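You operate a simulated robot arm through the tools that you are given. There is no shell and no other tool. Be economical: measure what you need, move in short steps, check, and stop when the job is done.

You are at the controls of a simulated two-armed robot. One attempt, no reset.

JOB
Pick up the dustpan with one hand, pass it to the other hand and put it on the top of the silver bench.
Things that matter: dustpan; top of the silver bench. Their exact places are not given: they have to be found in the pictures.

The check looks at the end state, three seconds after you hand in, the way a careful person would. Anything else that was tipped, shoved, dropped, spilled or broken makes it a failure.

ROBOT AND FRAMES
Two 7-joint arms with two-finger parallel grippers on one trunk, on a base that drives. Base frame: it is fixed to the floor where the robot stands at the start and does not move with it; the origin is under the middle of the robot, x ahead of it, y to its left, z up; the surface under the hand at the start is at about z = 0.88. Units: m, rad, N and s.
The left shoulder is at the start at [0.07, 0.163, 1.095], the right one opposite. With the tool pointing down near the work surface each hand reaches from about 0.38 to 0.88 m from the robot's upright axis, wherever it stands, measured 20 degrees to its own side. Places, roughly: top of the silver bench [0.6, 0.1, 0.9]. Payload 3.43 kg a hand.
Tool frame (each hand has its own): the origin (TCP) lies between the finger pads and is the grasp point; the fingertips stand 0.034 m ahead of it; z points along the fingers, y is the line along which they close. The gripper opens to 0.128 m. The fingers are 0.024 m wide and 0.012 m thick; the gripper's body (0.048 by 0.13 m) begins 0.096 m behind the TCP.
Orientation is that of the tool frame in the base frame, as [roll, pitch, yaw] about the fixed x, y, z axes, in that order (R = Rz(yaw) Ry(pitch) Rx(roll)). With the fingers straight down and closing along the base's y, the tool's x points along the base's -x, its y along +y and its z along -z.

CONTROLS
- The arms move only by the tool arm_command. It takes "left_increments", "right_increments" or both (then of equal length, played together; a hand with none holds still); each is a list of rows, each a list of 3 entries, a list of its own where there are three numbers: the turn, a rotation vector about the base's x, y, z in rad, then the shift along the base's x, y, z in cm, then the opening in per cent of the stroke, from 0 (shut) to 100 (fully open). In form: [[[rx, ry, rz], [x, y, z], claw], ...]. A call has 1 to 10 rows; each row shifts and turns the commanded pose from where the row before left it. Each row takes 0.2 s and may step no farther than 0.05 m and 0.15 rad from the row before; otherwise, or with a gripper value out of range, the whole call is refused. Where a pose cannot be reached the arm comes as near as it can. A force on the tool above 40 N (or 10 N above the force at the start of the call, whichever is more), or a blocked arm, ends the call early, and 0.2 s more pass. The fingers move at their own pace (about 0.153 m/s each) and stop on an object; they squeeze with about 23 N. The grip force told is the motor's: it shows also when the fingers shut on nothing. Time passes only in rows, and 0.2 s behind the last, so rows that do not move let the fingers close. It gives the time, the measured TCP pose, the force on the tool (base axes), the opening and the grip force at its end, in the units of the frame above (readings bear some noise), with the torque about the TCP (base axes, N m) and any sound that the robot's microphone picked up, and new pictures: "show" is both (left out), scene, wrist or none (wrist: the cameras of the hands that moved).
- Cameras (640 x 400 px; columns grow to the right, rows downward): "scene" is now at [0.1242, -0.0245, 1.321]; the picture's right is [-0.26, -0.97, 0.00], its down [-0.65, 0.17, -0.74] and it looks along [0.72, -0.19, -0.67] (base axes); focal length 214 px, centre (320, 200). "left" rides on the left gripper at [0.076, 0.011, -0.16] in its tool frame; the picture's right is [-0.15, 0.99, 0.00], its down [-0.88, -0.13, -0.46] and it looks along [-0.45, -0.07, 0.89] (tool axes); focal length 234 px, centre (320, 200). "right" rides on the right gripper at [0.076, -0.011, -0.16] in its tool frame; the picture's right is [0.15, 0.99, 0.00], its down [-0.88, 0.13, -0.46] and it looks along [-0.45, 0.07, 0.89] (tool axes); focal length 234 px, centre (320, 200).
- move_column(by): slides the trunk up (or, below 0, down) by that many m; the arms and the scene camera ride with it, the base frame stays. It gives what a move gives, with no picture.
- roll_base(legs): drives the robot by 1 to 6 legs, each [ahead, left, turn to the left] in m, m and rad, along the robot's own axes; the way and the turn of a leg run together, so that a leg with both is an arc; at most 1.5 m and 3.142 rad a leg. The arms and the cameras ride along, it lands a little off, and it stops where it bumps. It gives what a move gives, and a new picture of the scene camera.
- head_to(pan, tilt): turns the head with the scene camera to pan (to the left, within 1.501 rad either way) and tilt (down, from -0.506 to 1.204), counted from straight ahead of the robot. It gives what a move gives, and a new picture of the scene camera.
- probe_pixels(camera, pixels): for up to 12 pixels [column, row] of the newest picture of that camera ("zoom" is the newest enlarged one), the place [x, y, z] in the base frame of the surface seen there, good to about 0.002 m, but the place of the scene camera against the robot may be out by one fixed shift of up to 0.012 m in any direction. No time passes.
- enlarge(camera, box): a new picture of the part [left, top, right, bottom] of that camera's present view, enlarged. No time passes.
- job_done(): hands the job in; it is judged then, once.

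Go step by step. Measure first, check grasps and placings, and put right what went wrong. The budget is 80 turns and 260 pictures, counting those below and the enlarged ones. Unless the task says otherwise, let go and move clear before handing in, and close with one line.

The tools are called after "Request:" as name(argument=value, ...) on one line, values as JSON. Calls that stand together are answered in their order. arm_command: Moves the arms, as the interface text tells. Its arguments: {"type":"object","properties":{"left_increments":{"type":"array","items":{"type":"array"}},"right_increments":{"type":"array","items":{"type":"array"}},"show":{"type":"string","enum":["both","scene","wrist","none"]}},"required":[]} The other tools are called the same way: move_column (by) slides the trunk up or down; roll_base (legs) drives the base; head_to (pan, tilt) turns the head that bears the scene camera; probe_pixels (camera, pixels) gives the place of the surface under pixels of a picture; enlarge (camera, box) takes an enlarged picture of a part of a camera's view; job_done () hands the job in.

At the start:

```text
t: 0.0
left_tcp_pos: [0.6845, 0.2301, 1.1009]
left_tool_rot: [-3.14, 0.0, 3.141]
left_force: [-0.2, -0.1, 0.3]
left_torque: [0.0, 0.01, 0.04]
left_finger_gap: 0.1281
left_grasp_force: 0.0
right_tcp_pos: [0.5821, -0.3866, 1.1632]
right_tool_rot: [-3.141, -0.001, 3.14]
right_force: [0.7, 0.3, -0.7]
right_torque: [0.0, -0.02, -0.02]
right_finger_gap: 0.128
right_grasp_force: 0.0
trunk travel left (down, up): [-0.575, 0.365]
robot x, y, heading: [0.0001, 0.0023, -0.001]
head pan, tilt: [-0.258, 0.737]
```

scene: 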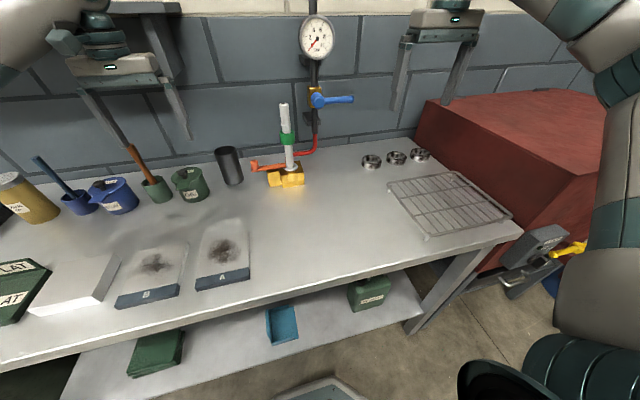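
right: 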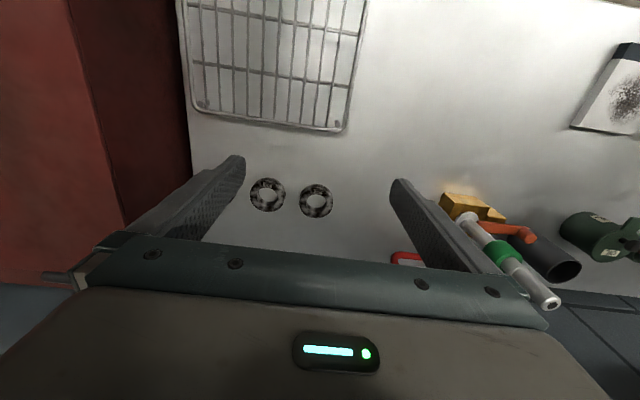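
left: 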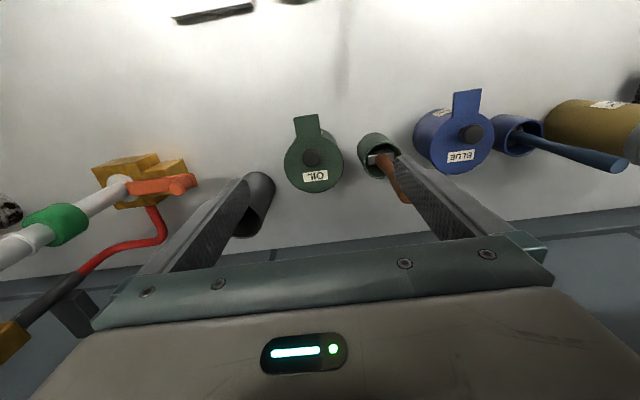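

The scene shows the silver bench with a lower shelf; a blue object at about (282,323) on the shelf may be the dustpan. I'll enlarge and probe it.

Request:
enlarge(camera="scene", box=[200, 260, 400, 385])

Request:
probe_pixels(camera="scene", pixels=[[282, 323], [268, 312], [293, 308], [297, 337], [272, 343], [320, 310], [340, 245], [250, 292], [215, 350], [370, 290], [320, 390], [350, 200]])

Request:
head_to(pan=0.0, tilt=1.1)

```text
3.20 times, centred on (300, 322) of scene
```

zoom: 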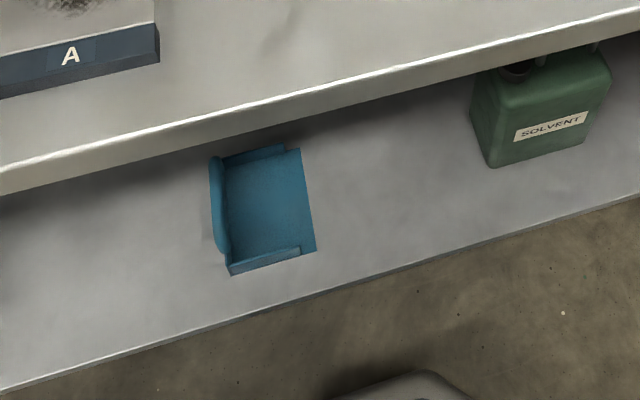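

```text
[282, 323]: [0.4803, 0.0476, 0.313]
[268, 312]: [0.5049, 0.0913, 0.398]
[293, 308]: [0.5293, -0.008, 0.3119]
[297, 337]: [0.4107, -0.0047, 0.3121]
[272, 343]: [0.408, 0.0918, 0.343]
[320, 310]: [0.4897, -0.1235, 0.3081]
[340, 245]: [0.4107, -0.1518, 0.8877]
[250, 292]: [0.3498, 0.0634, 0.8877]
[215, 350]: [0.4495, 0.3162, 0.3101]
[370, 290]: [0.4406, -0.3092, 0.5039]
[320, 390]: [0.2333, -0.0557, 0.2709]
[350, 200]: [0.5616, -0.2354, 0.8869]
```

```text
t: 0.8
left_tcp_pos: [0.6836, 0.2298, 1.0998]
left_tool_rot: [-3.141, 0.0, -3.14]
left_force: [-0.8, 0.6, -0.3]
left_torque: [0.02, 0.02, 0.02]
left_finger_gap: 0.128
left_grasp_force: 0.0
right_tcp_pos: [0.583, -0.3871, 1.1633]
right_tool_rot: [3.139, -0.001, 3.141]
right_force: [-0.2, 0.9, -0.6]
right_torque: [-0.01, -0.02, 0.02]
right_finger_gap: 0.128
right_grasp_force: 0.1
trunk travel left (down, up): [-0.575, 0.365]
robot x, y, heading: [-0.0014, 0.0003, 0.002]
head pan, tilt: [0.0, 1.1]
```

scene: 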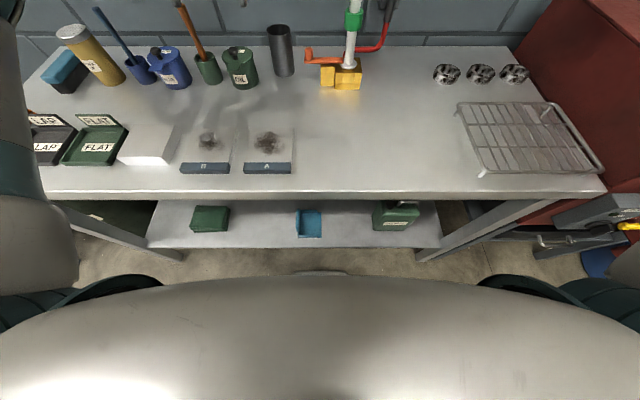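

The dustpan is the blue item at (308,224) on the lower shelf (z≈0.31). I'll zoom in on it and measure the bench edge.

Request:
enlarge(camera="scene", box=[260, 190, 360, 252])

Request:
probe_pixels(camera="scene", pixels=[[340, 190], [340, 197], [340, 246], [297, 212], [297, 236], [320, 236], [320, 212], [308, 225], [150, 190], [400, 220], [375, 222], [340, 110]])

Request:
head_to(pan=1.5, tilt=0.6)

Request:
head_to(pan=-1.5, tilt=0.6)

```text
6.40 times, centred on (310, 221) of scene
```

zoom: 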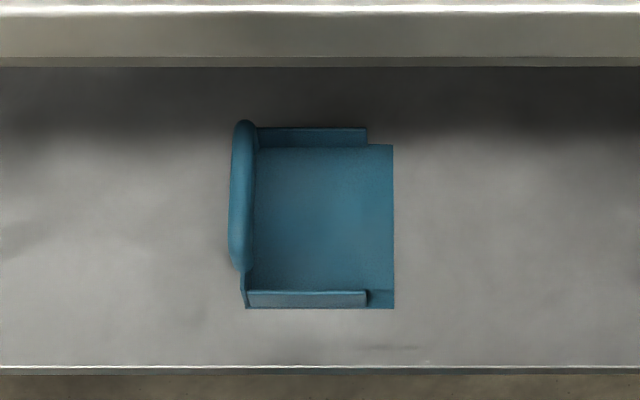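

```text
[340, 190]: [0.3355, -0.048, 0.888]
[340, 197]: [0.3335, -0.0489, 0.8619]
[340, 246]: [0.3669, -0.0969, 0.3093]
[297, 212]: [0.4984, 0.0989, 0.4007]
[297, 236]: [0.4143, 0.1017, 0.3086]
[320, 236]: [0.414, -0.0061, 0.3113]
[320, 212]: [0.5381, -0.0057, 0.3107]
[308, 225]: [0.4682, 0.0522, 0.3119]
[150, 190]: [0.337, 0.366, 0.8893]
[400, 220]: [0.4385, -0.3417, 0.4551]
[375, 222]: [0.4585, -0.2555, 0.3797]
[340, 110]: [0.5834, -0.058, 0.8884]
```

```text
t: 2.4
left_tcp_pos: [0.6842, 0.2305, 1.1003]
left_tool_rot: [-3.14, 0.0, -3.142]
left_force: [-1.0, 0.8, 0.0]
left_torque: [-0.02, 0.0, -0.04]
left_finger_gap: 0.1279
left_grasp_force: 0.2
right_tcp_pos: [0.5829, -0.3864, 1.1633]
right_tool_rot: [-3.141, 0.0, -3.141]
right_force: [0.8, 0.9, 0.0]
right_torque: [-0.05, -0.01, -0.01]
right_finger_gap: 0.1278
right_grasp_force: 0.1
trunk travel left (down, up): [-0.575, 0.365]
robot x, y, heading: [0.0012, 0.0019, -0.002]
head pan, tilt: [1.499, 0.6]
```

scene: 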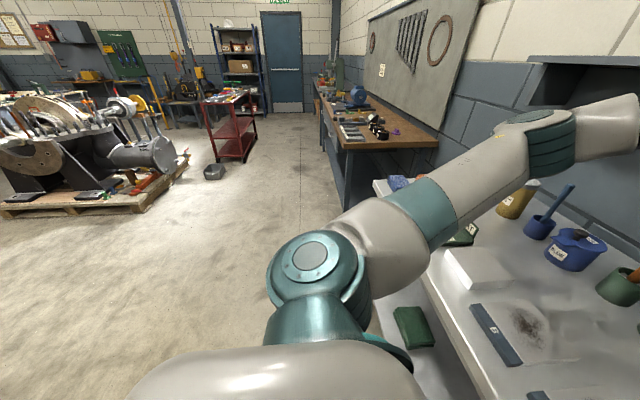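

```text
t: 5.0
left_tcp_pos: [0.6842, 0.2293, 1.1003]
left_tool_rot: [3.141, 0.0, -3.141]
left_force: [-0.3, -0.4, -0.3]
left_torque: [-0.04, 0.02, 0.02]
left_finger_gap: 0.1279
left_grasp_force: 0.1
right_tcp_pos: [0.583, -0.387, 1.1636]
right_tool_rot: [-3.141, 0.001, -3.142]
right_force: [0.5, -0.6, -0.5]
right_torque: [-0.01, 0.02, 0.0]
right_finger_gap: 0.1278
right_grasp_force: 0.1
trunk travel left (down, up): [-0.575, 0.365]
robot x, y, heading: [-0.0013, -0.0004, -0.001]
head pan, tilt: [-1.499, 0.6]
```

scene: 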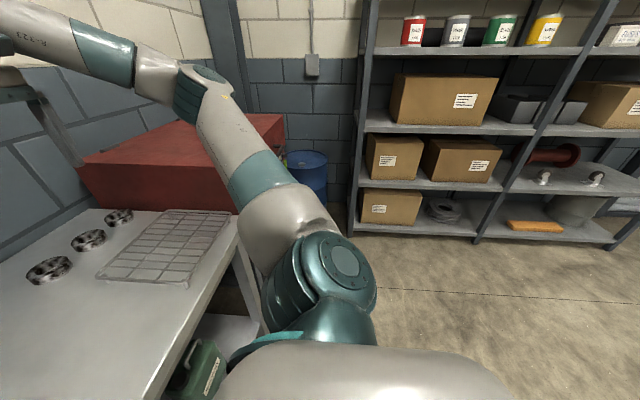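

Dustpan floor spans x 0.41–0.54, y −0.01–0.10; its back (rounded top, z≈0.40) is at y≈0.10. Bench front edge is x≈0.335, underside above z≈0.86. I back off so I can lower the trunk and see it from the front.

Request:
roll_base(legs=[[-0.4, 0, 0], [-0.3, 0, 0]])

Request:
head_to(pan=0.0, tilt=0.7)

```text
t: 9.2
left_tcp_pos: [-0.016, 0.2328, 1.1006]
left_tool_rot: [3.141, 0.001, -3.136]
left_force: [-0.1, -0.7, 0.0]
left_torque: [0.01, -0.04, -0.01]
left_finger_gap: 0.1279
left_grasp_force: 0.0
right_tcp_pos: [-0.1166, -0.3842, 1.1642]
right_tool_rot: [-3.141, 0.0, -3.138]
right_force: [0.5, 0.7, 0.8]
right_torque: [0.03, 0.0, -0.01]
right_finger_gap: 0.128
right_grasp_force: 0.1
trunk travel left (down, up): [-0.575, 0.365]
robot x, y, heading: [-0.6988, 0.0014, 0.001]
head pan, tilt: [-1.499, 0.6]
```

scene: 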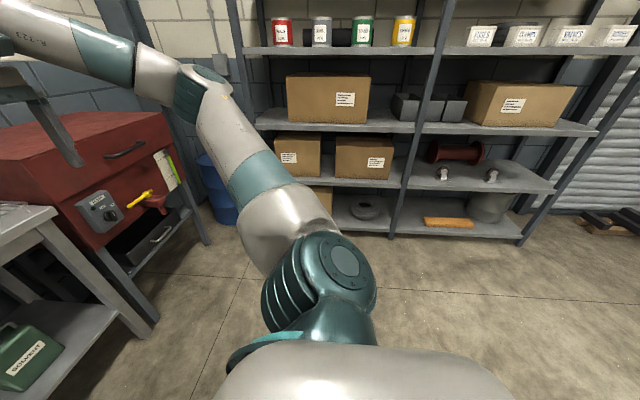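

```text
t: 10.8
left_tcp_pos: [-0.0161, 0.2316, 1.1003]
left_tool_rot: [-3.141, 0.0, -3.138]
left_force: [-0.2, -0.6, -0.2]
left_torque: [-0.03, -0.03, 0.03]
left_finger_gap: 0.1281
left_grasp_force: 0.0
right_tcp_pos: [-0.1172, -0.3837, 1.1645]
right_tool_rot: [3.141, 0.0, -3.137]
right_force: [0.2, -0.8, -1.2]
right_torque: [-0.02, 0.02, 0.0]
right_finger_gap: 0.1281
right_grasp_force: 0.0
trunk travel left (down, up): [-0.575, 0.365]
robot x, y, heading: [-0.7006, 0.005, 0.001]
head pan, tilt: [0.0, 0.7]
```

scene: 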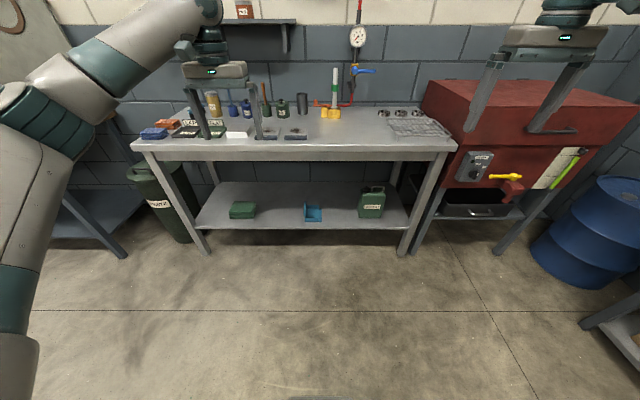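

The way is clear: hands are in front of the bench (x≤0). I lower the trunk and look at the dustpan more level.

Request:
move_column(by=-0.5)

Request:
head_to(pan=0.0, tilt=0.5)

Request:
enlarge(camera="scene", box=[240, 130, 400, 230])

```text
refused: -0.5 is not a number from -0.4 to 0.4
```

```text
t: 11.5
left_tcp_pos: [-0.0166, 0.2337, 1.1005]
left_tool_rot: [3.14, -0.001, -3.139]
left_force: [0.2, 0.0, 0.6]
left_torque: [-0.02, -0.01, -0.01]
left_finger_gap: 0.1282
left_grasp_force: 0.0
right_tcp_pos: [-0.1165, -0.3846, 1.1644]
right_tool_rot: [-3.139, 0.0, -3.137]
right_force: [-0.5, 0.2, -0.3]
right_torque: [0.0, 0.0, -0.02]
right_finger_gap: 0.128
right_grasp_force: 0.1
trunk travel left (down, up): [-0.575, 0.365]
robot x, y, heading: [-0.6986, 0.0034, 0.003]
head pan, tilt: [0.0, 0.499]
```

scene: 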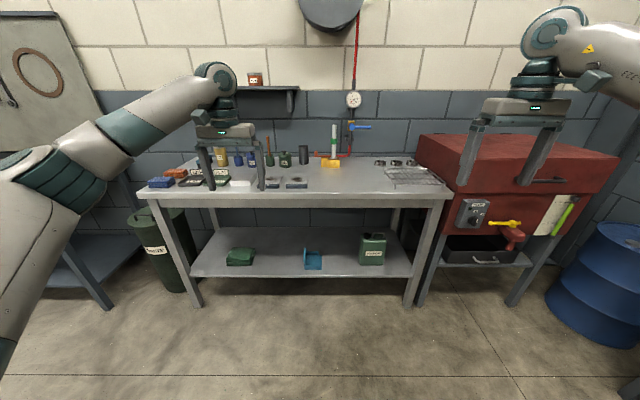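

```text
4.00 times, centred on (320, 180) of scene
```

zoom: 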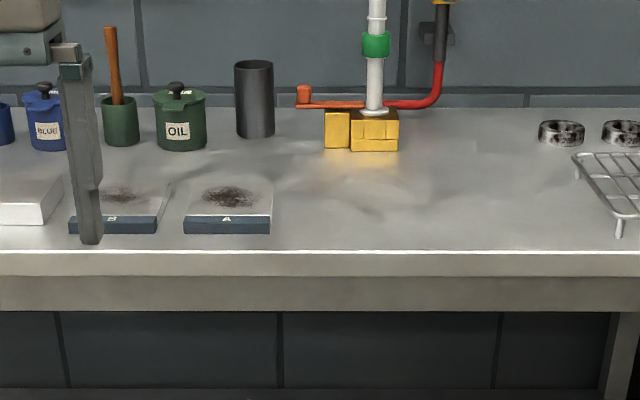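

Column moves are limited to 0.4 m per call; I repeat in two steps and zoom on the pan at about (313,258) now.

Request:
move_column(by=-0.4)

Request:
move_column(by=-0.12)

Request:
head_to(pan=0.0, tilt=0.45)

Request:
enlarge(camera="scene", box=[260, 160, 380, 235])

```text
t: 15.3
left_tcp_pos: [-0.0164, 0.2324, 0.6996]
left_tool_rot: [3.141, -0.001, -3.138]
left_force: [0.2, 0.3, -0.9]
left_torque: [0.01, -0.02, -0.02]
left_finger_gap: 0.128
left_grasp_force: 0.0
right_tcp_pos: [-0.1167, -0.3842, 0.7637]
right_tool_rot: [-3.141, -0.001, -3.137]
right_force: [-0.2, 0.6, 0.3]
right_torque: [-0.03, -0.02, 0.02]
right_finger_gap: 0.1279
right_grasp_force: 0.0
trunk travel left (down, up): [-0.175, 0.765]
robot x, y, heading: [-0.6964, 0.0007, 0.003]
head pan, tilt: [0.0, 0.499]
```

```text
t: 16.8
left_tcp_pos: [-0.017, 0.2318, 0.581]
left_tool_rot: [-3.141, 0.0, -3.139]
left_force: [-0.4, -0.4, -0.5]
left_torque: [-0.02, 0.01, 0.01]
left_finger_gap: 0.1282
left_grasp_force: 0.1
right_tcp_pos: [-0.1164, -0.3843, 0.6452]
right_tool_rot: [-3.14, 0.0, -3.138]
right_force: [-0.6, -0.7, -0.2]
right_torque: [0.01, 0.01, 0.02]
right_finger_gap: 0.128
right_grasp_force: 0.1
trunk travel left (down, up): [-0.055, 0.885]
robot x, y, heading: [-0.697, 0.001, 0.001]
head pan, tilt: [0.0, 0.499]
```

```text
t: 17.5
left_tcp_pos: [-0.0167, 0.2323, 0.58]
left_tool_rot: [-3.14, 0.0, -3.138]
left_force: [0.2, -0.3, -0.2]
left_torque: [0.03, 0.04, 0.05]
left_finger_gap: 0.1281
left_grasp_force: 0.2
right_tcp_pos: [-0.1157, -0.3835, 0.6441]
right_tool_rot: [-3.141, -0.002, -3.14]
right_force: [0.0, -0.7, 0.2]
right_torque: [0.03, 0.01, 0.03]
right_finger_gap: 0.1279
right_grasp_force: 0.0
trunk travel left (down, up): [-0.055, 0.885]
robot x, y, heading: [-0.7001, 0.0019, 0.005]
head pan, tilt: [0.0, 0.45]
```

scene: 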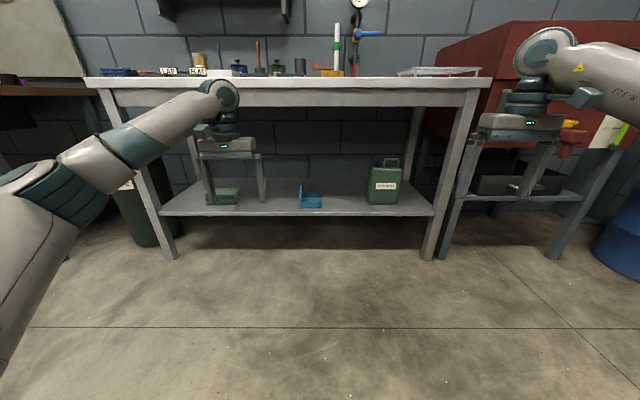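

```text
5.33 times, centred on (320, 198) of scene
```

zoom: 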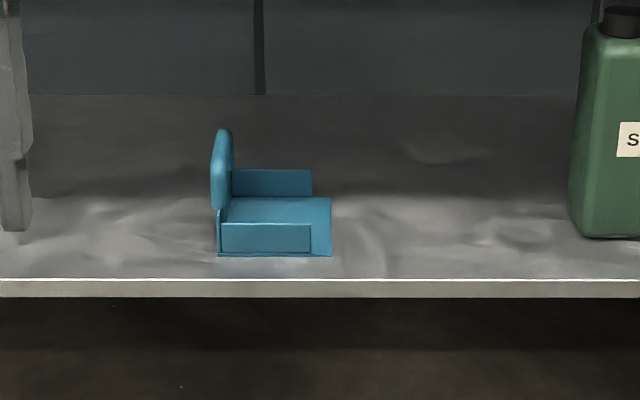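

Request:
probe_pixels(camera="zoom", pixels=[[224, 131], [217, 150], [231, 150], [218, 200], [226, 140], [222, 180], [230, 180], [220, 250], [265, 240], [325, 253], [270, 180], [236, 200]])

Request:
enlarge(camera="scene", box=[285, 175, 335, 215])

```text
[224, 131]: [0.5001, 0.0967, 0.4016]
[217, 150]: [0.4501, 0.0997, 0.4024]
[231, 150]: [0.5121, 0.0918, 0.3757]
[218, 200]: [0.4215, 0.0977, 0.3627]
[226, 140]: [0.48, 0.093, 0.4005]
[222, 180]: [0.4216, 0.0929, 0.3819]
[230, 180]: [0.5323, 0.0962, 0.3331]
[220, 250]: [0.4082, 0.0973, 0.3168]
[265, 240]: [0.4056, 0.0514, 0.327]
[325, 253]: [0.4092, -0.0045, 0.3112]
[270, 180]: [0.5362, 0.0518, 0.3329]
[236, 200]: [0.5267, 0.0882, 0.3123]
```

```text
10.00 times, centred on (310, 195) of scene
```

zoom: 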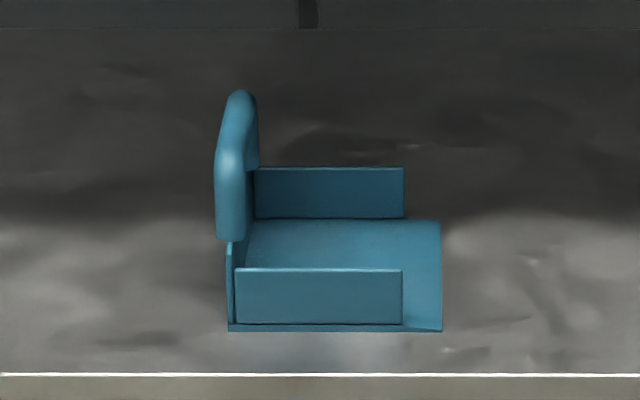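

The handle/back wall runs along x 0.42–0.52 at y≈0.097, top z≈0.40. Plan: the left hand pinches its front top corner with a tilted tool, and the right hand later takes it from above. First I draw the right hand back and tilt the left hand while clear of the bench.

Request:
arm_command(left_increments=[[[0, -0.137, 0], [-1.4, -1.9, -1.6], 60], [[0, -0.137, 0], [-1.4, -1.9, -1.6], 60], [[0, -0.137, 0], [-1.4, -1.9, -1.6], 60], [[0, -0.137, 0], [-1.4, -1.9, -1.6], 60], [[0, -0.137, 0], [-1.4, -1.9, -1.6], 60], [[0, -0.137, 0], [-1.4, -1.9, -1.6], 60], [[0, -0.137, 0], [-1.4, -1.9, -1.6], 60]], right_increments=[[[0, 0, 0], [-2, 0, 0], 100], [[0, 0, 0], [-2, 0, 0], 100], [[0, 0, 0], [-2, 0, 0], 100], [[0, 0, 0], [-2, 0, 0], 100], [[0, 0, 0], [-2, 0, 0], 100], [[0, 0, 0], [-2, 0, 0], 100], [[0, 0, 0], [0, 0, 0], 100]], show="both")

```text
t: 19.1
left_tcp_pos: [-0.1177, 0.1003, 0.4702]
left_tool_rot: [-3.135, 0.961, -3.133]
left_force: [-1.2, -0.5, 0.1]
left_torque: [-0.02, -0.01, -0.01]
left_finger_gap: 0.0768
left_grasp_force: 0.0
right_tcp_pos: [-0.2361, -0.3836, 0.6437]
right_tool_rot: [-3.141, 0.002, -3.14]
right_force: [-0.6, 0.2, -1.1]
right_torque: [0.01, -0.01, -0.02]
right_finger_gap: 0.1282
right_grasp_force: 0.1
trunk travel left (down, up): [-0.055, 0.885]
robot x, y, heading: [-0.7004, 0.0024, 0.01]
head pan, tilt: [0.0, 0.45]
```

scene: 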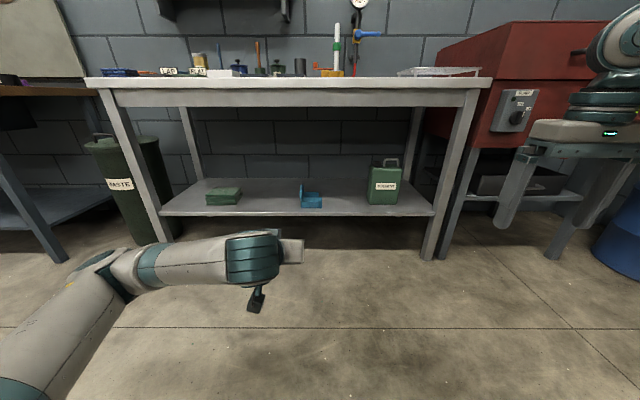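
right: 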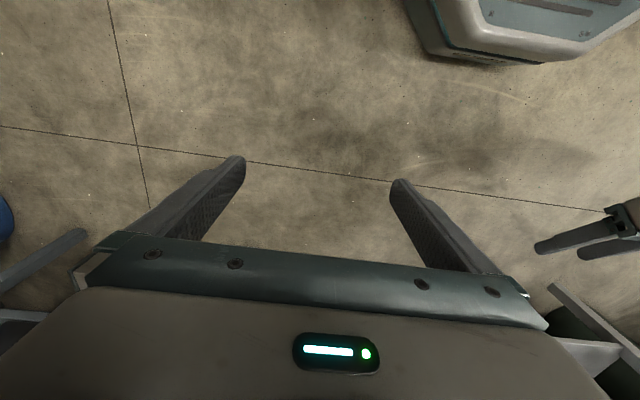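
left: 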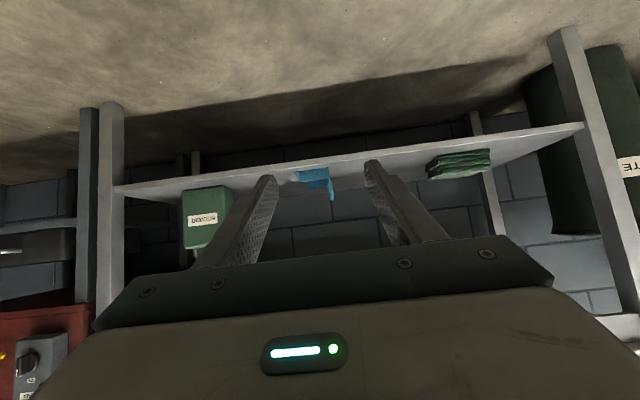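

The left hand is tilted as wanted and lined up with the pan (left image, (318,180)). Driving ahead 0.42 m to bring it just in front of the shelf.

Request:
roll_base(legs=[[0.42, 0, -0.005]])

Request:
arm_command(left_increments=[[[0, 0, 0], [0, 0, 0], 60]], show="wrist")

```text
t: 21.6
left_tcp_pos: [0.2996, 0.1057, 0.4679]
left_tool_rot: [-3.137, 0.958, -3.129]
left_force: [0.3, 0.0, -0.3]
left_torque: [0.01, 0.0, -0.03]
left_finger_gap: 0.0767
left_grasp_force: 0.1
right_tcp_pos: [0.1825, -0.3797, 0.6445]
right_tool_rot: [3.141, 0.0, -3.133]
right_force: [-0.6, 0.4, 0.1]
right_torque: [-0.03, 0.0, -0.02]
right_finger_gap: 0.128
right_grasp_force: 0.0
trunk travel left (down, up): [-0.055, 0.885]
robot x, y, heading: [-0.282, -0.0005, 0.007]
head pan, tilt: [0.0, 0.45]
```

scene: 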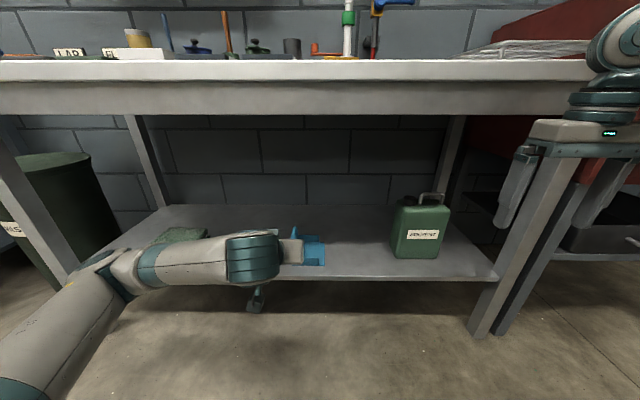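

```text
t: 22.0
left_tcp_pos: [0.2986, 0.104, 0.4691]
left_tool_rot: [-3.137, 0.959, -3.131]
left_force: [-0.1, -1.4, 0.2]
left_torque: [-0.02, 0.04, 0.01]
left_finger_gap: 0.0769
left_grasp_force: 0.0
right_tcp_pos: [0.1814, -0.378, 0.6446]
right_tool_rot: [3.141, 0.0, -3.133]
right_force: [-1.0, -0.4, -0.4]
right_torque: [0.02, 0.03, 0.02]
right_finger_gap: 0.1277
right_grasp_force: 0.0
trunk travel left (down, up): [-0.055, 0.885]
robot x, y, heading: [-0.283, 0.0034, 0.009]
head pan, tilt: [0.0, 0.45]
```

left: 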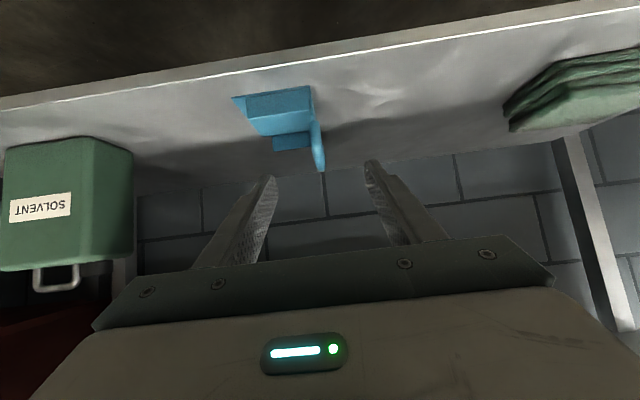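

Request:
enlarge(camera="left", box=[210, 70, 370, 190])

Request:
probe_pixels(camera="left", pixels=[[315, 130], [319, 150], [319, 165], [322, 168], [311, 92], [280, 103], [317, 125], [320, 140]])

```text
3.33 times, centred on (290, 130) of left
```

zoom: 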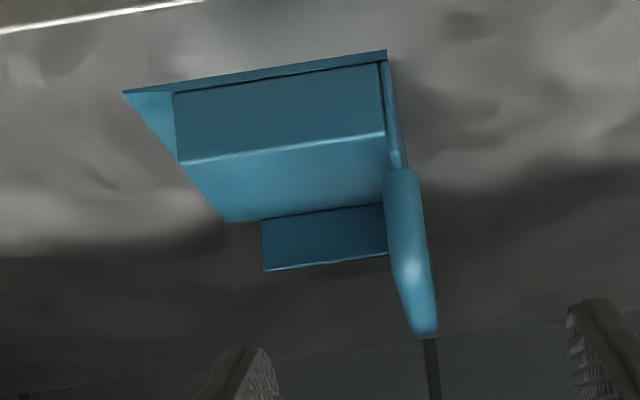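

```text
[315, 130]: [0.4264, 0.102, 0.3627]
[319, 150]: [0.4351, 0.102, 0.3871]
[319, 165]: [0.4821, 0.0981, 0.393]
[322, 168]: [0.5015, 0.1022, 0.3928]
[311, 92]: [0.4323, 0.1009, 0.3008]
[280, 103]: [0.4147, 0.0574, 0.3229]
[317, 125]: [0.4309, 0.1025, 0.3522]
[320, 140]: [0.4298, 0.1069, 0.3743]
```

Wrist view gives the handle at y≈0.103, front end x≈0.427, top z≈0.394. Approaching along the tool axis to TCP ≈ (0.437, 0.102, 0.378).

Request:
arm_command(left_increments=[[[0, 0, 0], [2.3, 0, -1.5], 60], [[0, 0, 0], [2.3, 0, -1.5], 60], [[0, 0, 0], [2.3, 0, -1.5], 60], [[0, 0, 0], [2.3, -0.1, -1.5], 60], [[0, 0, 0], [2.3, -0.1, -1.5], 60], [[0, 0, 0], [2.3, 0, -1.6], 60], [[0, 0, 0], [0, 0, 0], 60]])

Request:
enlarge(camera="left", box=[200, 80, 460, 243])

```text
t: 23.6
left_tcp_pos: [0.4372, 0.1025, 0.3778]
left_tool_rot: [-3.134, 0.959, -3.129]
left_force: [0.4, 0.9, 0.6]
left_torque: [0.01, 0.0, -0.01]
left_finger_gap: 0.0766
left_grasp_force: 0.0
right_tcp_pos: [0.1827, -0.3799, 0.6435]
right_tool_rot: [-3.142, 0.0, -3.133]
right_force: [-0.1, 0.7, 0.2]
right_torque: [0.02, -0.01, 0.01]
right_finger_gap: 0.1279
right_grasp_force: 0.1
trunk travel left (down, up): [-0.055, 0.885]
robot x, y, heading: [-0.2853, 0.0003, 0.011]
head pan, tilt: [0.0, 0.45]
```

scene: 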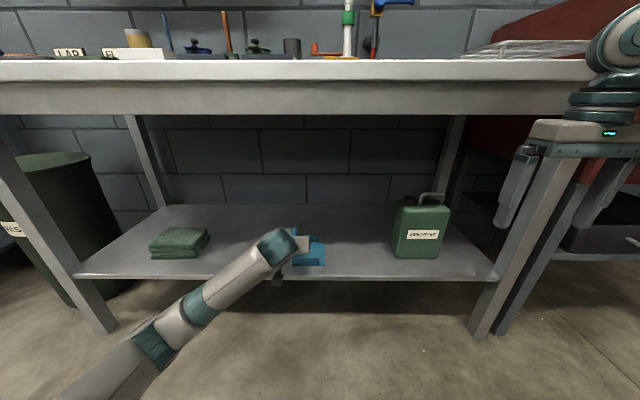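
left: 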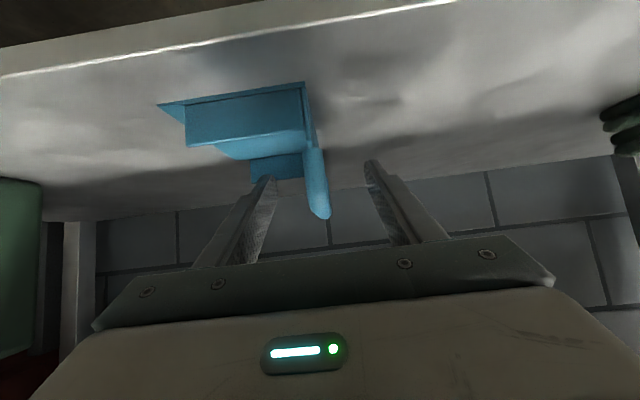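

```text
2.45 times, centred on (330, 162) of left
```

zoom: 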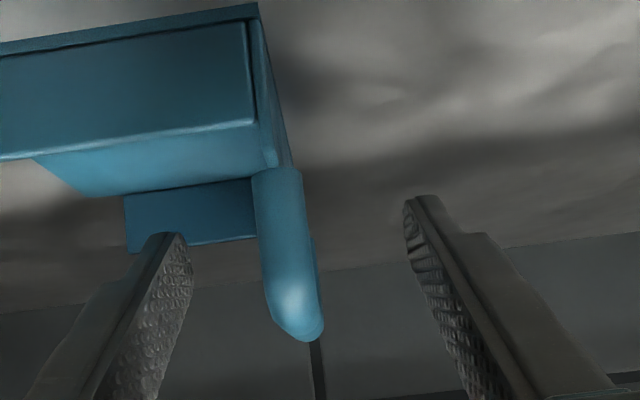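

Handle seems to lie between the fingers; let me verify depth with probes before closing.

Request:
probe_pixels(camera="left", pixels=[[312, 155], [314, 170], [317, 185], [320, 200], [323, 213], [327, 210], [267, 180], [374, 165], [300, 115]])

```text
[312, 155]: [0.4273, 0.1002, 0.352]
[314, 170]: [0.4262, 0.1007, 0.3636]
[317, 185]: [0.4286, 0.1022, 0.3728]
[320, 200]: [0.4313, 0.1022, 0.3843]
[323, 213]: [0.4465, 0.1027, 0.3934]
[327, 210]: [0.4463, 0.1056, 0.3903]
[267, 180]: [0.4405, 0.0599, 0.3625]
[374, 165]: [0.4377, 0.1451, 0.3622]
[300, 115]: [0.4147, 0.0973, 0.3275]
```

The handle front (x≈0.429, z 0.35–0.394, y≈0.102) is centred between the pads. Closing.

Request:
arm_command(left_increments=[[[0, 0, 0], [0.3, 0, 0], 30], [[0, 0, 0], [0, 0, 0], 10], [[0, 0, 0], [0, 0, 0], 0], [[0, 0, 0], [0, 0, 0], 0], [[0, 0, 0], [0, 0, 0], 0]], show="wrist")

Request:
arm_command(left_increments=[[[0, 0, 0], [0, 0, 1], 0], [[0, 0, 0], [0, 0, 1], 0], [[0, 0, 0], [0, 0, 1], 0], [[0, 0, 0], [0, 0, 1], 0], [[0, 0, 0], [0, 0, 0], 0]])

```text
t: 24.8
left_tcp_pos: [0.4409, 0.1019, 0.3775]
left_tool_rot: [-3.137, 0.958, -3.128]
left_force: [0.0, -0.6, 1.1]
left_torque: [0.07, 0.11, -0.02]
left_finger_gap: 0.0157
left_grasp_force: 22.2
right_tcp_pos: [0.1827, -0.3783, 0.6417]
right_tool_rot: [3.141, 0.001, -3.133]
right_force: [0.1, 0.8, -1.1]
right_torque: [0.02, 0.01, -0.02]
right_finger_gap: 0.1281
right_grasp_force: 0.0
trunk travel left (down, up): [-0.055, 0.885]
robot x, y, heading: [-0.2821, 0.0065, 0.003]
head pan, tilt: [0.0, 0.45]
```

left: 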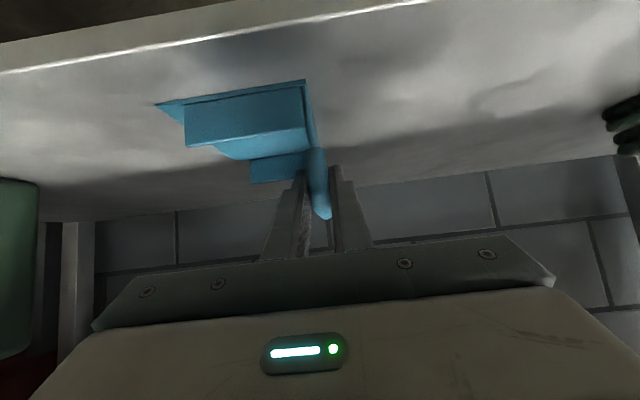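

```text
t: 26.0
left_tcp_pos: [0.4403, 0.1042, 0.4179]
left_tool_rot: [-3.136, 0.958, -3.13]
left_force: [0.7, 0.0, -2.4]
left_torque: [0.03, 0.07, 0.0]
left_finger_gap: 0.0157
left_grasp_force: 23.2
right_tcp_pos: [0.1816, -0.3798, 0.6437]
right_tool_rot: [3.14, 0.001, -3.134]
right_force: [0.6, 0.2, -0.7]
right_torque: [0.03, 0.0, 0.0]
right_finger_gap: 0.128
right_grasp_force: 0.0
trunk travel left (down, up): [-0.055, 0.885]
robot x, y, heading: [-0.2841, 0.0047, 0.008]
head pan, tilt: [0.0, 0.45]
```

scene: 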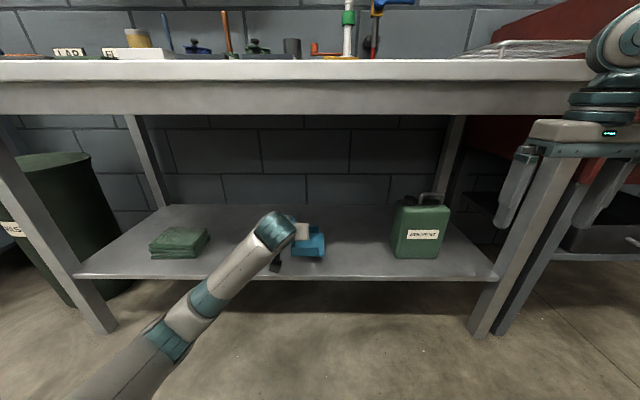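
left: 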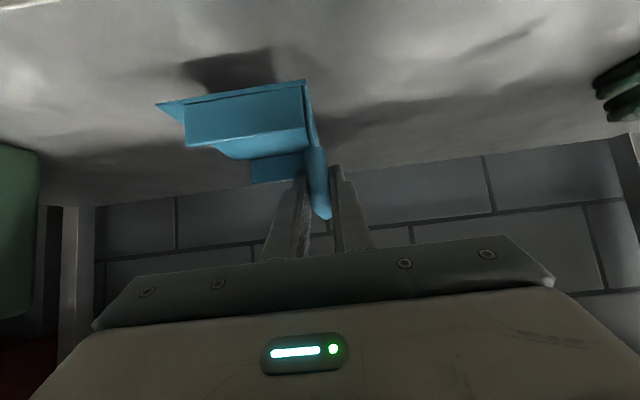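

The pan is held (gap 15.7 mm, same place in the wrist view, shelf shadow now separate). Backing out, then raising the trunk.

Request:
roll_base(legs=[[-0.5, 0, 0]])

Request:
move_column(by=0.4)

Request:
move_column(by=0.16)

Request:
head_to(pan=0.0, tilt=0.8)

```text
t: 29.0
left_tcp_pos: [-0.0585, 0.1047, 0.418]
left_tool_rot: [-3.137, 0.959, -3.116]
left_force: [0.3, 0.0, -2.0]
left_torque: [0.08, 0.08, -0.01]
left_finger_gap: 0.0155
left_grasp_force: 22.7
right_tcp_pos: [-0.3093, -0.3802, 0.6422]
right_tool_rot: [-3.141, -0.001, -3.118]
right_force: [-0.8, 0.1, 0.4]
right_torque: [-0.02, -0.02, 0.04]
right_finger_gap: 0.128
right_grasp_force: 0.2
trunk travel left (down, up): [-0.055, 0.885]
robot x, y, heading: [-0.7805, -0.0075, 0.025]
head pan, tilt: [0.0, 0.45]
```

scene: 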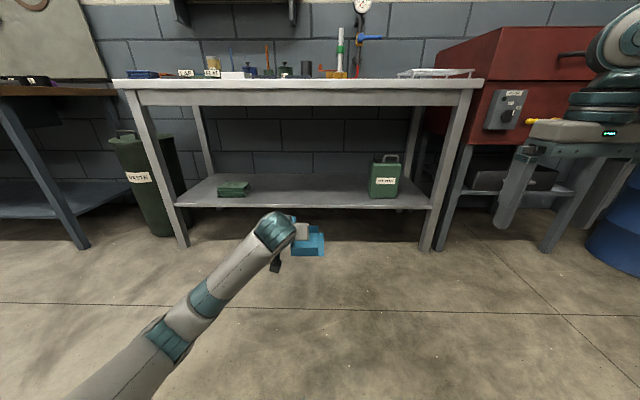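

```text
t: 32.8
left_tcp_pos: [-0.0587, 0.1058, 0.8187]
left_tool_rot: [-3.134, 0.958, -3.115]
left_force: [0.5, 0.4, -2.7]
left_torque: [0.08, 0.08, 0.0]
left_finger_gap: 0.0156
left_grasp_force: 22.9
right_tcp_pos: [-0.3094, -0.3804, 1.0422]
right_tool_rot: [-3.141, 0.0, -3.12]
right_force: [-0.1, 0.3, 0.6]
right_torque: [-0.04, 0.04, 0.03]
right_finger_gap: 0.1277
right_grasp_force: 0.0
trunk travel left (down, up): [-0.455, 0.485]
robot x, y, heading: [-0.7793, -0.0046, 0.023]
head pan, tilt: [0.0, 0.45]
```

```text
t: 34.6
left_tcp_pos: [-0.0574, 0.1065, 0.9779]
left_tool_rot: [-3.136, 0.958, -3.116]
left_force: [-0.1, 0.0, -2.7]
left_torque: [0.07, 0.07, 0.04]
left_finger_gap: 0.0158
left_grasp_force: 22.8
right_tcp_pos: [-0.3093, -0.3798, 1.2025]
right_tool_rot: [3.14, 0.001, -3.119]
right_force: [0.5, -0.5, 0.2]
right_torque: [0.01, 0.01, 0.02]
right_finger_gap: 0.128
right_grasp_force: 0.1
trunk travel left (down, up): [-0.615, 0.325]
robot x, y, heading: [-0.7799, -0.0028, 0.026]
head pan, tilt: [0.0, 0.45]
```

```text
t: 35.5
left_tcp_pos: [-0.0588, 0.1065, 0.9781]
left_tool_rot: [-3.137, 0.957, -3.117]
left_force: [0.1, 0.5, -1.2]
left_torque: [0.07, 0.11, 0.01]
left_finger_gap: 0.0157
left_grasp_force: 22.4
right_tcp_pos: [-0.3098, -0.3798, 1.2034]
right_tool_rot: [3.141, 0.0, -3.119]
right_force: [-0.1, -0.5, -0.1]
right_torque: [-0.03, -0.02, 0.03]
right_finger_gap: 0.1277
right_grasp_force: 0.0
trunk travel left (down, up): [-0.615, 0.325]
robot x, y, heading: [-0.7795, -0.0056, 0.021]
head pan, tilt: [0.0, 0.799]
```

scene: 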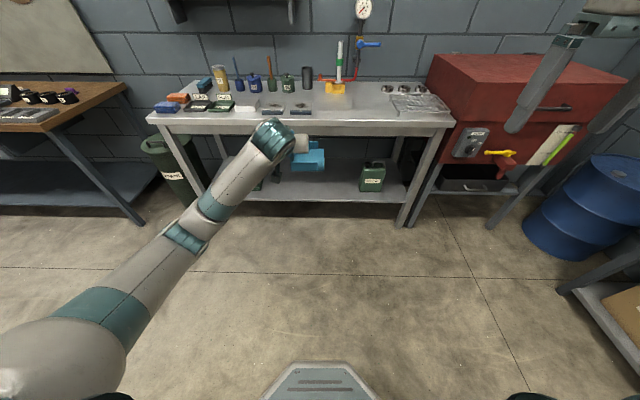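

The pan is secure and clear. I bring the left hand with the pan nearer the middle, and the right hand toward it, staying high.

Request:
arm_command(left_increments=[[[0, 0, 0], [-2, -0.9, 0], 0], [[0, 0, 0], [-2, -0.9, 0], 0], [[0, 0, 0], [-2, -0.9, 0], 0], [[0, 0, 0], [-2, -0.9, 0], 0], [[0, 0, 0], [-2, -0.9, 0], 0], [[0, 0, 0], [-2, -0.9, 0], 0], [[0, 0, 0], [-2, -0.9, 0], 0], [[0, 0, 0], [-2, -0.9, 0], 0], [[0, 0, 0], [-2, -0.9, 0], 0]], right_increments=[[[0, 0, 0], [1.5, 2.2, 0], 70], [[0, 0, 0], [1.5, 2.2, 0], 70], [[0, 0, 0], [1.5, 2.2, 0], 70], [[0, 0, 0], [1.5, 2.2, 0], 70], [[0, 0, 0], [1.5, 2.2, 0], 70], [[0, 0, 0], [1.5, 2.2, 0], 70], [[0, 0, 0], [1.5, 2.2, 0], 70], [[0, 0, 0], [1.5, 2.2, 0], 70], [[0, 0, 0], [1.5, 2.2, 0], 70]])

```text
t: 37.7
left_tcp_pos: [-0.213, 0.0723, 1.0104]
left_tool_rot: [2.947, 1.058, 3.071]
left_force: [0.4, 0.1, -2.5]
left_torque: [0.04, 0.09, -0.01]
left_finger_gap: 0.0159
left_grasp_force: 23.3
right_tcp_pos: [-0.1747, -0.1817, 1.2021]
right_tool_rot: [3.141, 0.0, -3.118]
right_force: [0.2, -0.5, -0.7]
right_torque: [0.02, -0.03, 0.0]
right_finger_gap: 0.0897
right_grasp_force: 0.0
trunk travel left (down, up): [-0.615, 0.325]
robot x, y, heading: [-0.7817, -0.0049, 0.027]
head pan, tilt: [0.0, 0.799]
stopped in row 9 (left hand): the arm was blocked; the commanded pose is now the measured one
```

scene: 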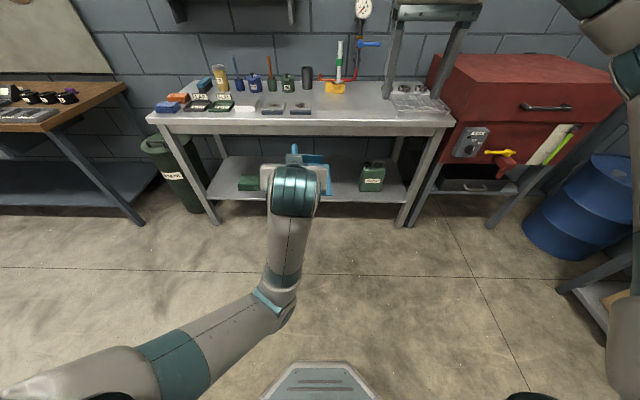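
right: 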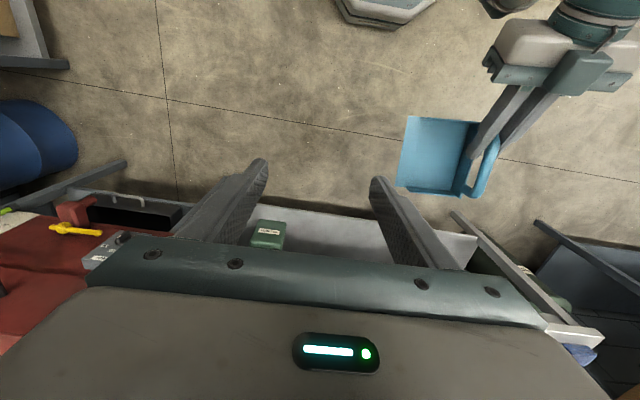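
left: 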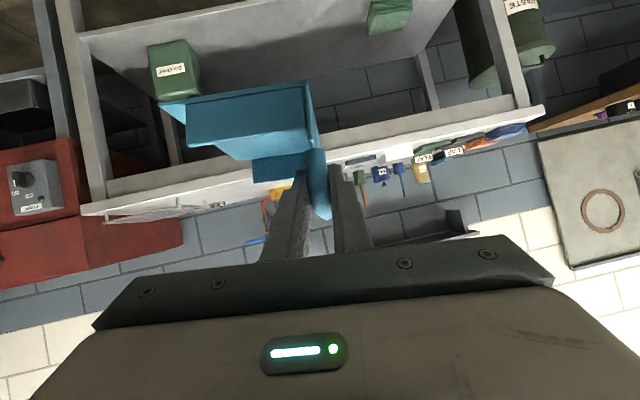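

The left arm hit a joint limit when pulled too close and twisted slightly; the pan remains held. I push it back out to x≈−0.10 and restore its tilt.

Request:
arm_command(left_increments=[[[-0.013, 0.0126, -0.0094], [1.4, -0.15, -0.38], 0], [[-0.013, 0.0126, -0.0094], [1.4, -0.15, -0.38], 0], [[-0.013, 0.0126, -0.0094], [1.4, -0.15, -0.38], 0], [[-0.013, 0.0126, -0.0094], [1.4, -0.15, -0.38], 0], [[-0.013, 0.0126, -0.0094], [1.4, -0.15, -0.38], 0], [[-0.013, 0.0126, -0.0094], [1.4, -0.15, -0.38], 0], [[-0.013, 0.0126, -0.0094], [1.4, -0.15, -0.38], 0], [[-0.013, 0.0126, -0.0094], [1.4, -0.15, -0.38], 0]], show="both")

```text
t: 39.7
left_tcp_pos: [-0.091, 0.1215, 0.9643]
left_tool_rot: [2.968, 0.954, 3.083]
left_force: [-0.3, -0.8, -1.3]
left_torque: [0.06, 0.09, -0.02]
left_finger_gap: 0.0159
left_grasp_force: 23.1
right_tcp_pos: [-0.1743, -0.1801, 1.2039]
right_tool_rot: [-3.14, 0.0, -3.118]
right_force: [-0.8, -0.1, -0.7]
right_torque: [0.02, 0.0, 0.01]
right_finger_gap: 0.0895
right_grasp_force: 0.0
trunk travel left (down, up): [-0.615, 0.325]
robot x, y, heading: [-0.7796, -0.004, 0.021]
head pan, tilt: [0.0, 0.799]
stopped in row 8 (left hand): the arm was blocked; the commanded pose is now the measured one
```

scene: 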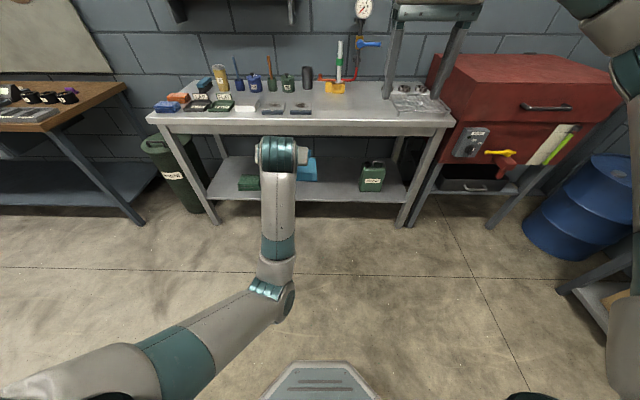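
left: 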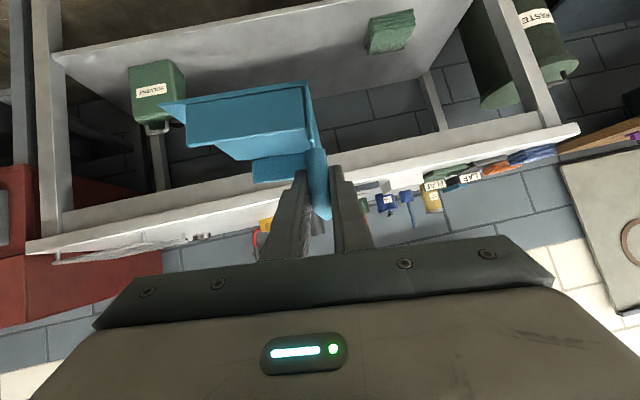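

Still at a limit in this elbow posture. I move the hand a bit out to the left and up to unlock, while restoring orientation.

Request:
arm_command(left_increments=[[[0, 0, 0], [0.8, 2, 0.6], 0], [[0, 0, 0], [0.8, 2, 0.6], 0], [[0, 0, 0], [0.8, 2, 0.6], 0], [[-0.017, 0, -0.0107], [0, 1, 0], 0], [[-0.017, 0, -0.0107], [0, 1, 0], 0], [[-0.017, 0, -0.0107], [0, 0, 0], 0], [[-0.017, 0, -0.0107], [0, 0, 0], 0], [[-0.017, 0, -0.0107], [0, 0, 0], 0], [[-0.017, 0, -0.0107], [0, 0, 0], 0]], show="scene")

```text
t: 41.7
left_tcp_pos: [-0.0665, 0.1995, 0.9816]
left_tool_rot: [-3.132, 0.956, -3.117]
left_force: [-0.5, -0.7, -2.3]
left_torque: [0.05, 0.1, -0.03]
left_finger_gap: 0.016
left_grasp_force: 23.1
right_tcp_pos: [-0.1734, -0.1796, 1.202]
right_tool_rot: [3.141, 0.001, -3.12]
right_force: [0.4, 0.5, 0.0]
right_torque: [-0.02, 0.0, -0.06]
right_finger_gap: 0.0897
right_grasp_force: 0.1
trunk travel left (down, up): [-0.615, 0.325]
robot x, y, heading: [-0.7837, -0.0045, 0.026]
head pan, tilt: [0.0, 0.799]
```

scene: 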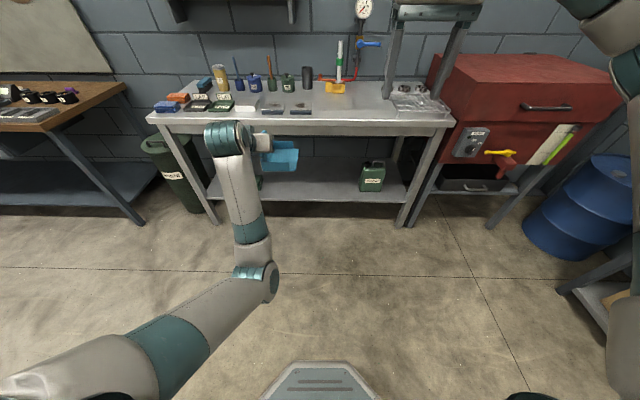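

Orientation is restored at y≈0.20. To bring the pan centre-wards comfortably I yaw the left hand inward (−0.5 rad) while shifting right.

Request:
arm_command(left_increments=[[[0, 0, -0.1], [0, 0, 0], 0], [[0, 0, -0.1], [-0.2, -1, 0], 0], [[0, 0, -0.1], [-0.3, -2, 0], 0], [[0, 0, -0.1], [-0.3, -2, 0], 0], [[0, 0, -0.1], [-0.4, -2, 0], 0], [[0, 0, 0], [-0.4, -2, 0], 0], [[0, 0, 0], [-0.4, -2, 0], 0], [[0, 0, 0], [0, 0, 0], 0]], show="scene")

```text
t: 43.5
left_tcp_pos: [-0.0874, 0.089, 0.9802]
left_tool_rot: [-3.132, 0.955, 2.665]
left_force: [-0.4, 0.0, -2.6]
left_torque: [0.09, 0.03, -0.02]
left_finger_gap: 0.0155
left_grasp_force: 23.4
right_tcp_pos: [-0.1731, -0.18, 1.2033]
right_tool_rot: [3.141, -0.001, -3.118]
right_force: [-0.5, 0.1, 0.7]
right_torque: [0.0, 0.01, -0.02]
right_finger_gap: 0.0897
right_grasp_force: 0.0
trunk travel left (down, up): [-0.615, 0.325]
robot x, y, heading: [-0.778, -0.0037, 0.027]
head pan, tilt: [0.0, 0.799]
```

scene: 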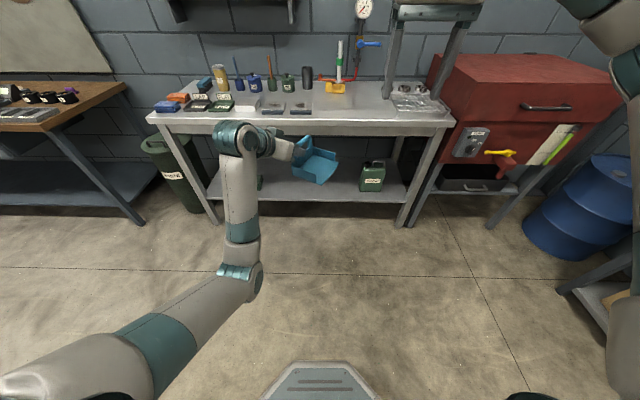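

That works well. A little further toward the middle and nearer.

Request:
arm_command(left_increments=[[[0, 0, 0], [-0.9, -1.5, 0], 0], [[0, 0, 0], [-0.9, -1.5, 0], 0], [[0, 0, 0], [-0.9, -1.5, 0], 0], [[0, 0, 0], [-0.9, -1.5, 0], 0], [[0, 0, 0], [-0.9, -1.5, 0], 0], [[0, 0, 0], [0, 0, 0], 0]], show="scene")

Request:
arm_command(right_increments=[[[0, 0, -0.1], [2, 0, 0], 70], [[0, 0, -0.1], [2, 0, 0], 70], [[0, 0, -0.1], [2, 0, 0], 70], [[0, 0, -0.1], [2, 0, 0], 70], [[0, 0, -0.1], [1, 0, 0], 70], [[0, 0, 0], [0, 0, 0], 70]], show="wrist")

```text
t: 44.9
left_tcp_pos: [-0.1346, 0.0144, 0.9822]
left_tool_rot: [-3.133, 0.955, 2.666]
left_force: [-0.4, 0.1, -2.0]
left_torque: [0.14, 0.04, -0.01]
left_finger_gap: 0.0156
left_grasp_force: 23.0
right_tcp_pos: [-0.1738, -0.1789, 1.2041]
right_tool_rot: [3.141, -0.001, -3.12]
right_force: [-0.2, 0.4, -1.2]
right_torque: [0.01, 0.0, -0.03]
right_finger_gap: 0.0897
right_grasp_force: 0.1
trunk travel left (down, up): [-0.615, 0.325]
robot x, y, heading: [-0.782, -0.005, 0.022]
head pan, tilt: [0.0, 0.799]
```

scene: 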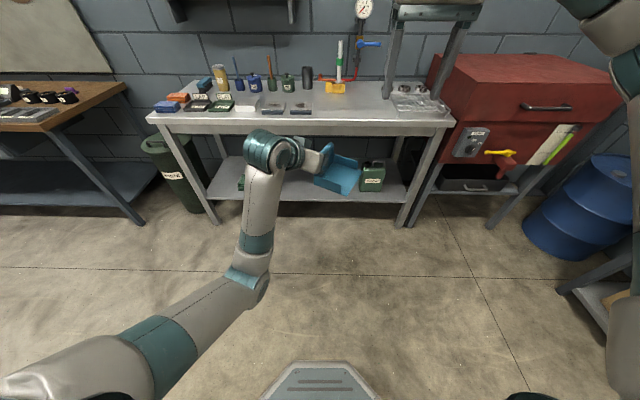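

```text
t: 46.3
left_tcp_pos: [-0.1329, 0.0156, 0.9826]
left_tool_rot: [-3.132, 0.955, 2.666]
left_force: [-0.1, -0.6, -3.1]
left_torque: [0.07, 0.03, -0.01]
left_finger_gap: 0.0154
left_grasp_force: 23.1
right_tcp_pos: [-0.0825, -0.18, 1.204]
right_tool_rot: [3.141, -0.001, 2.664]
right_force: [0.7, 0.2, -0.1]
right_torque: [0.03, -0.02, -0.01]
right_finger_gap: 0.0893
right_grasp_force: 0.1
trunk travel left (down, up): [-0.615, 0.325]
robot x, y, heading: [-0.7824, -0.0058, 0.02]
head pan, tilt: [0.0, 0.799]
```

right: 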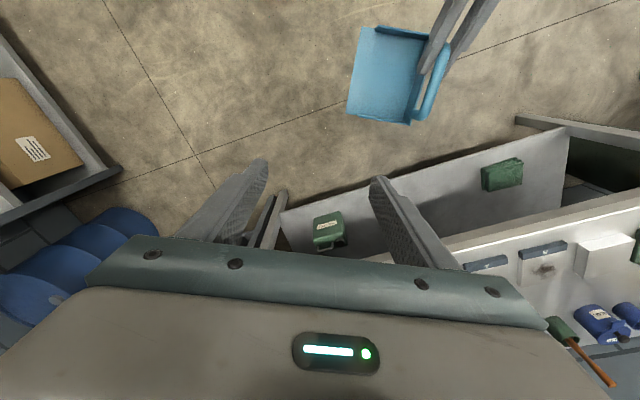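

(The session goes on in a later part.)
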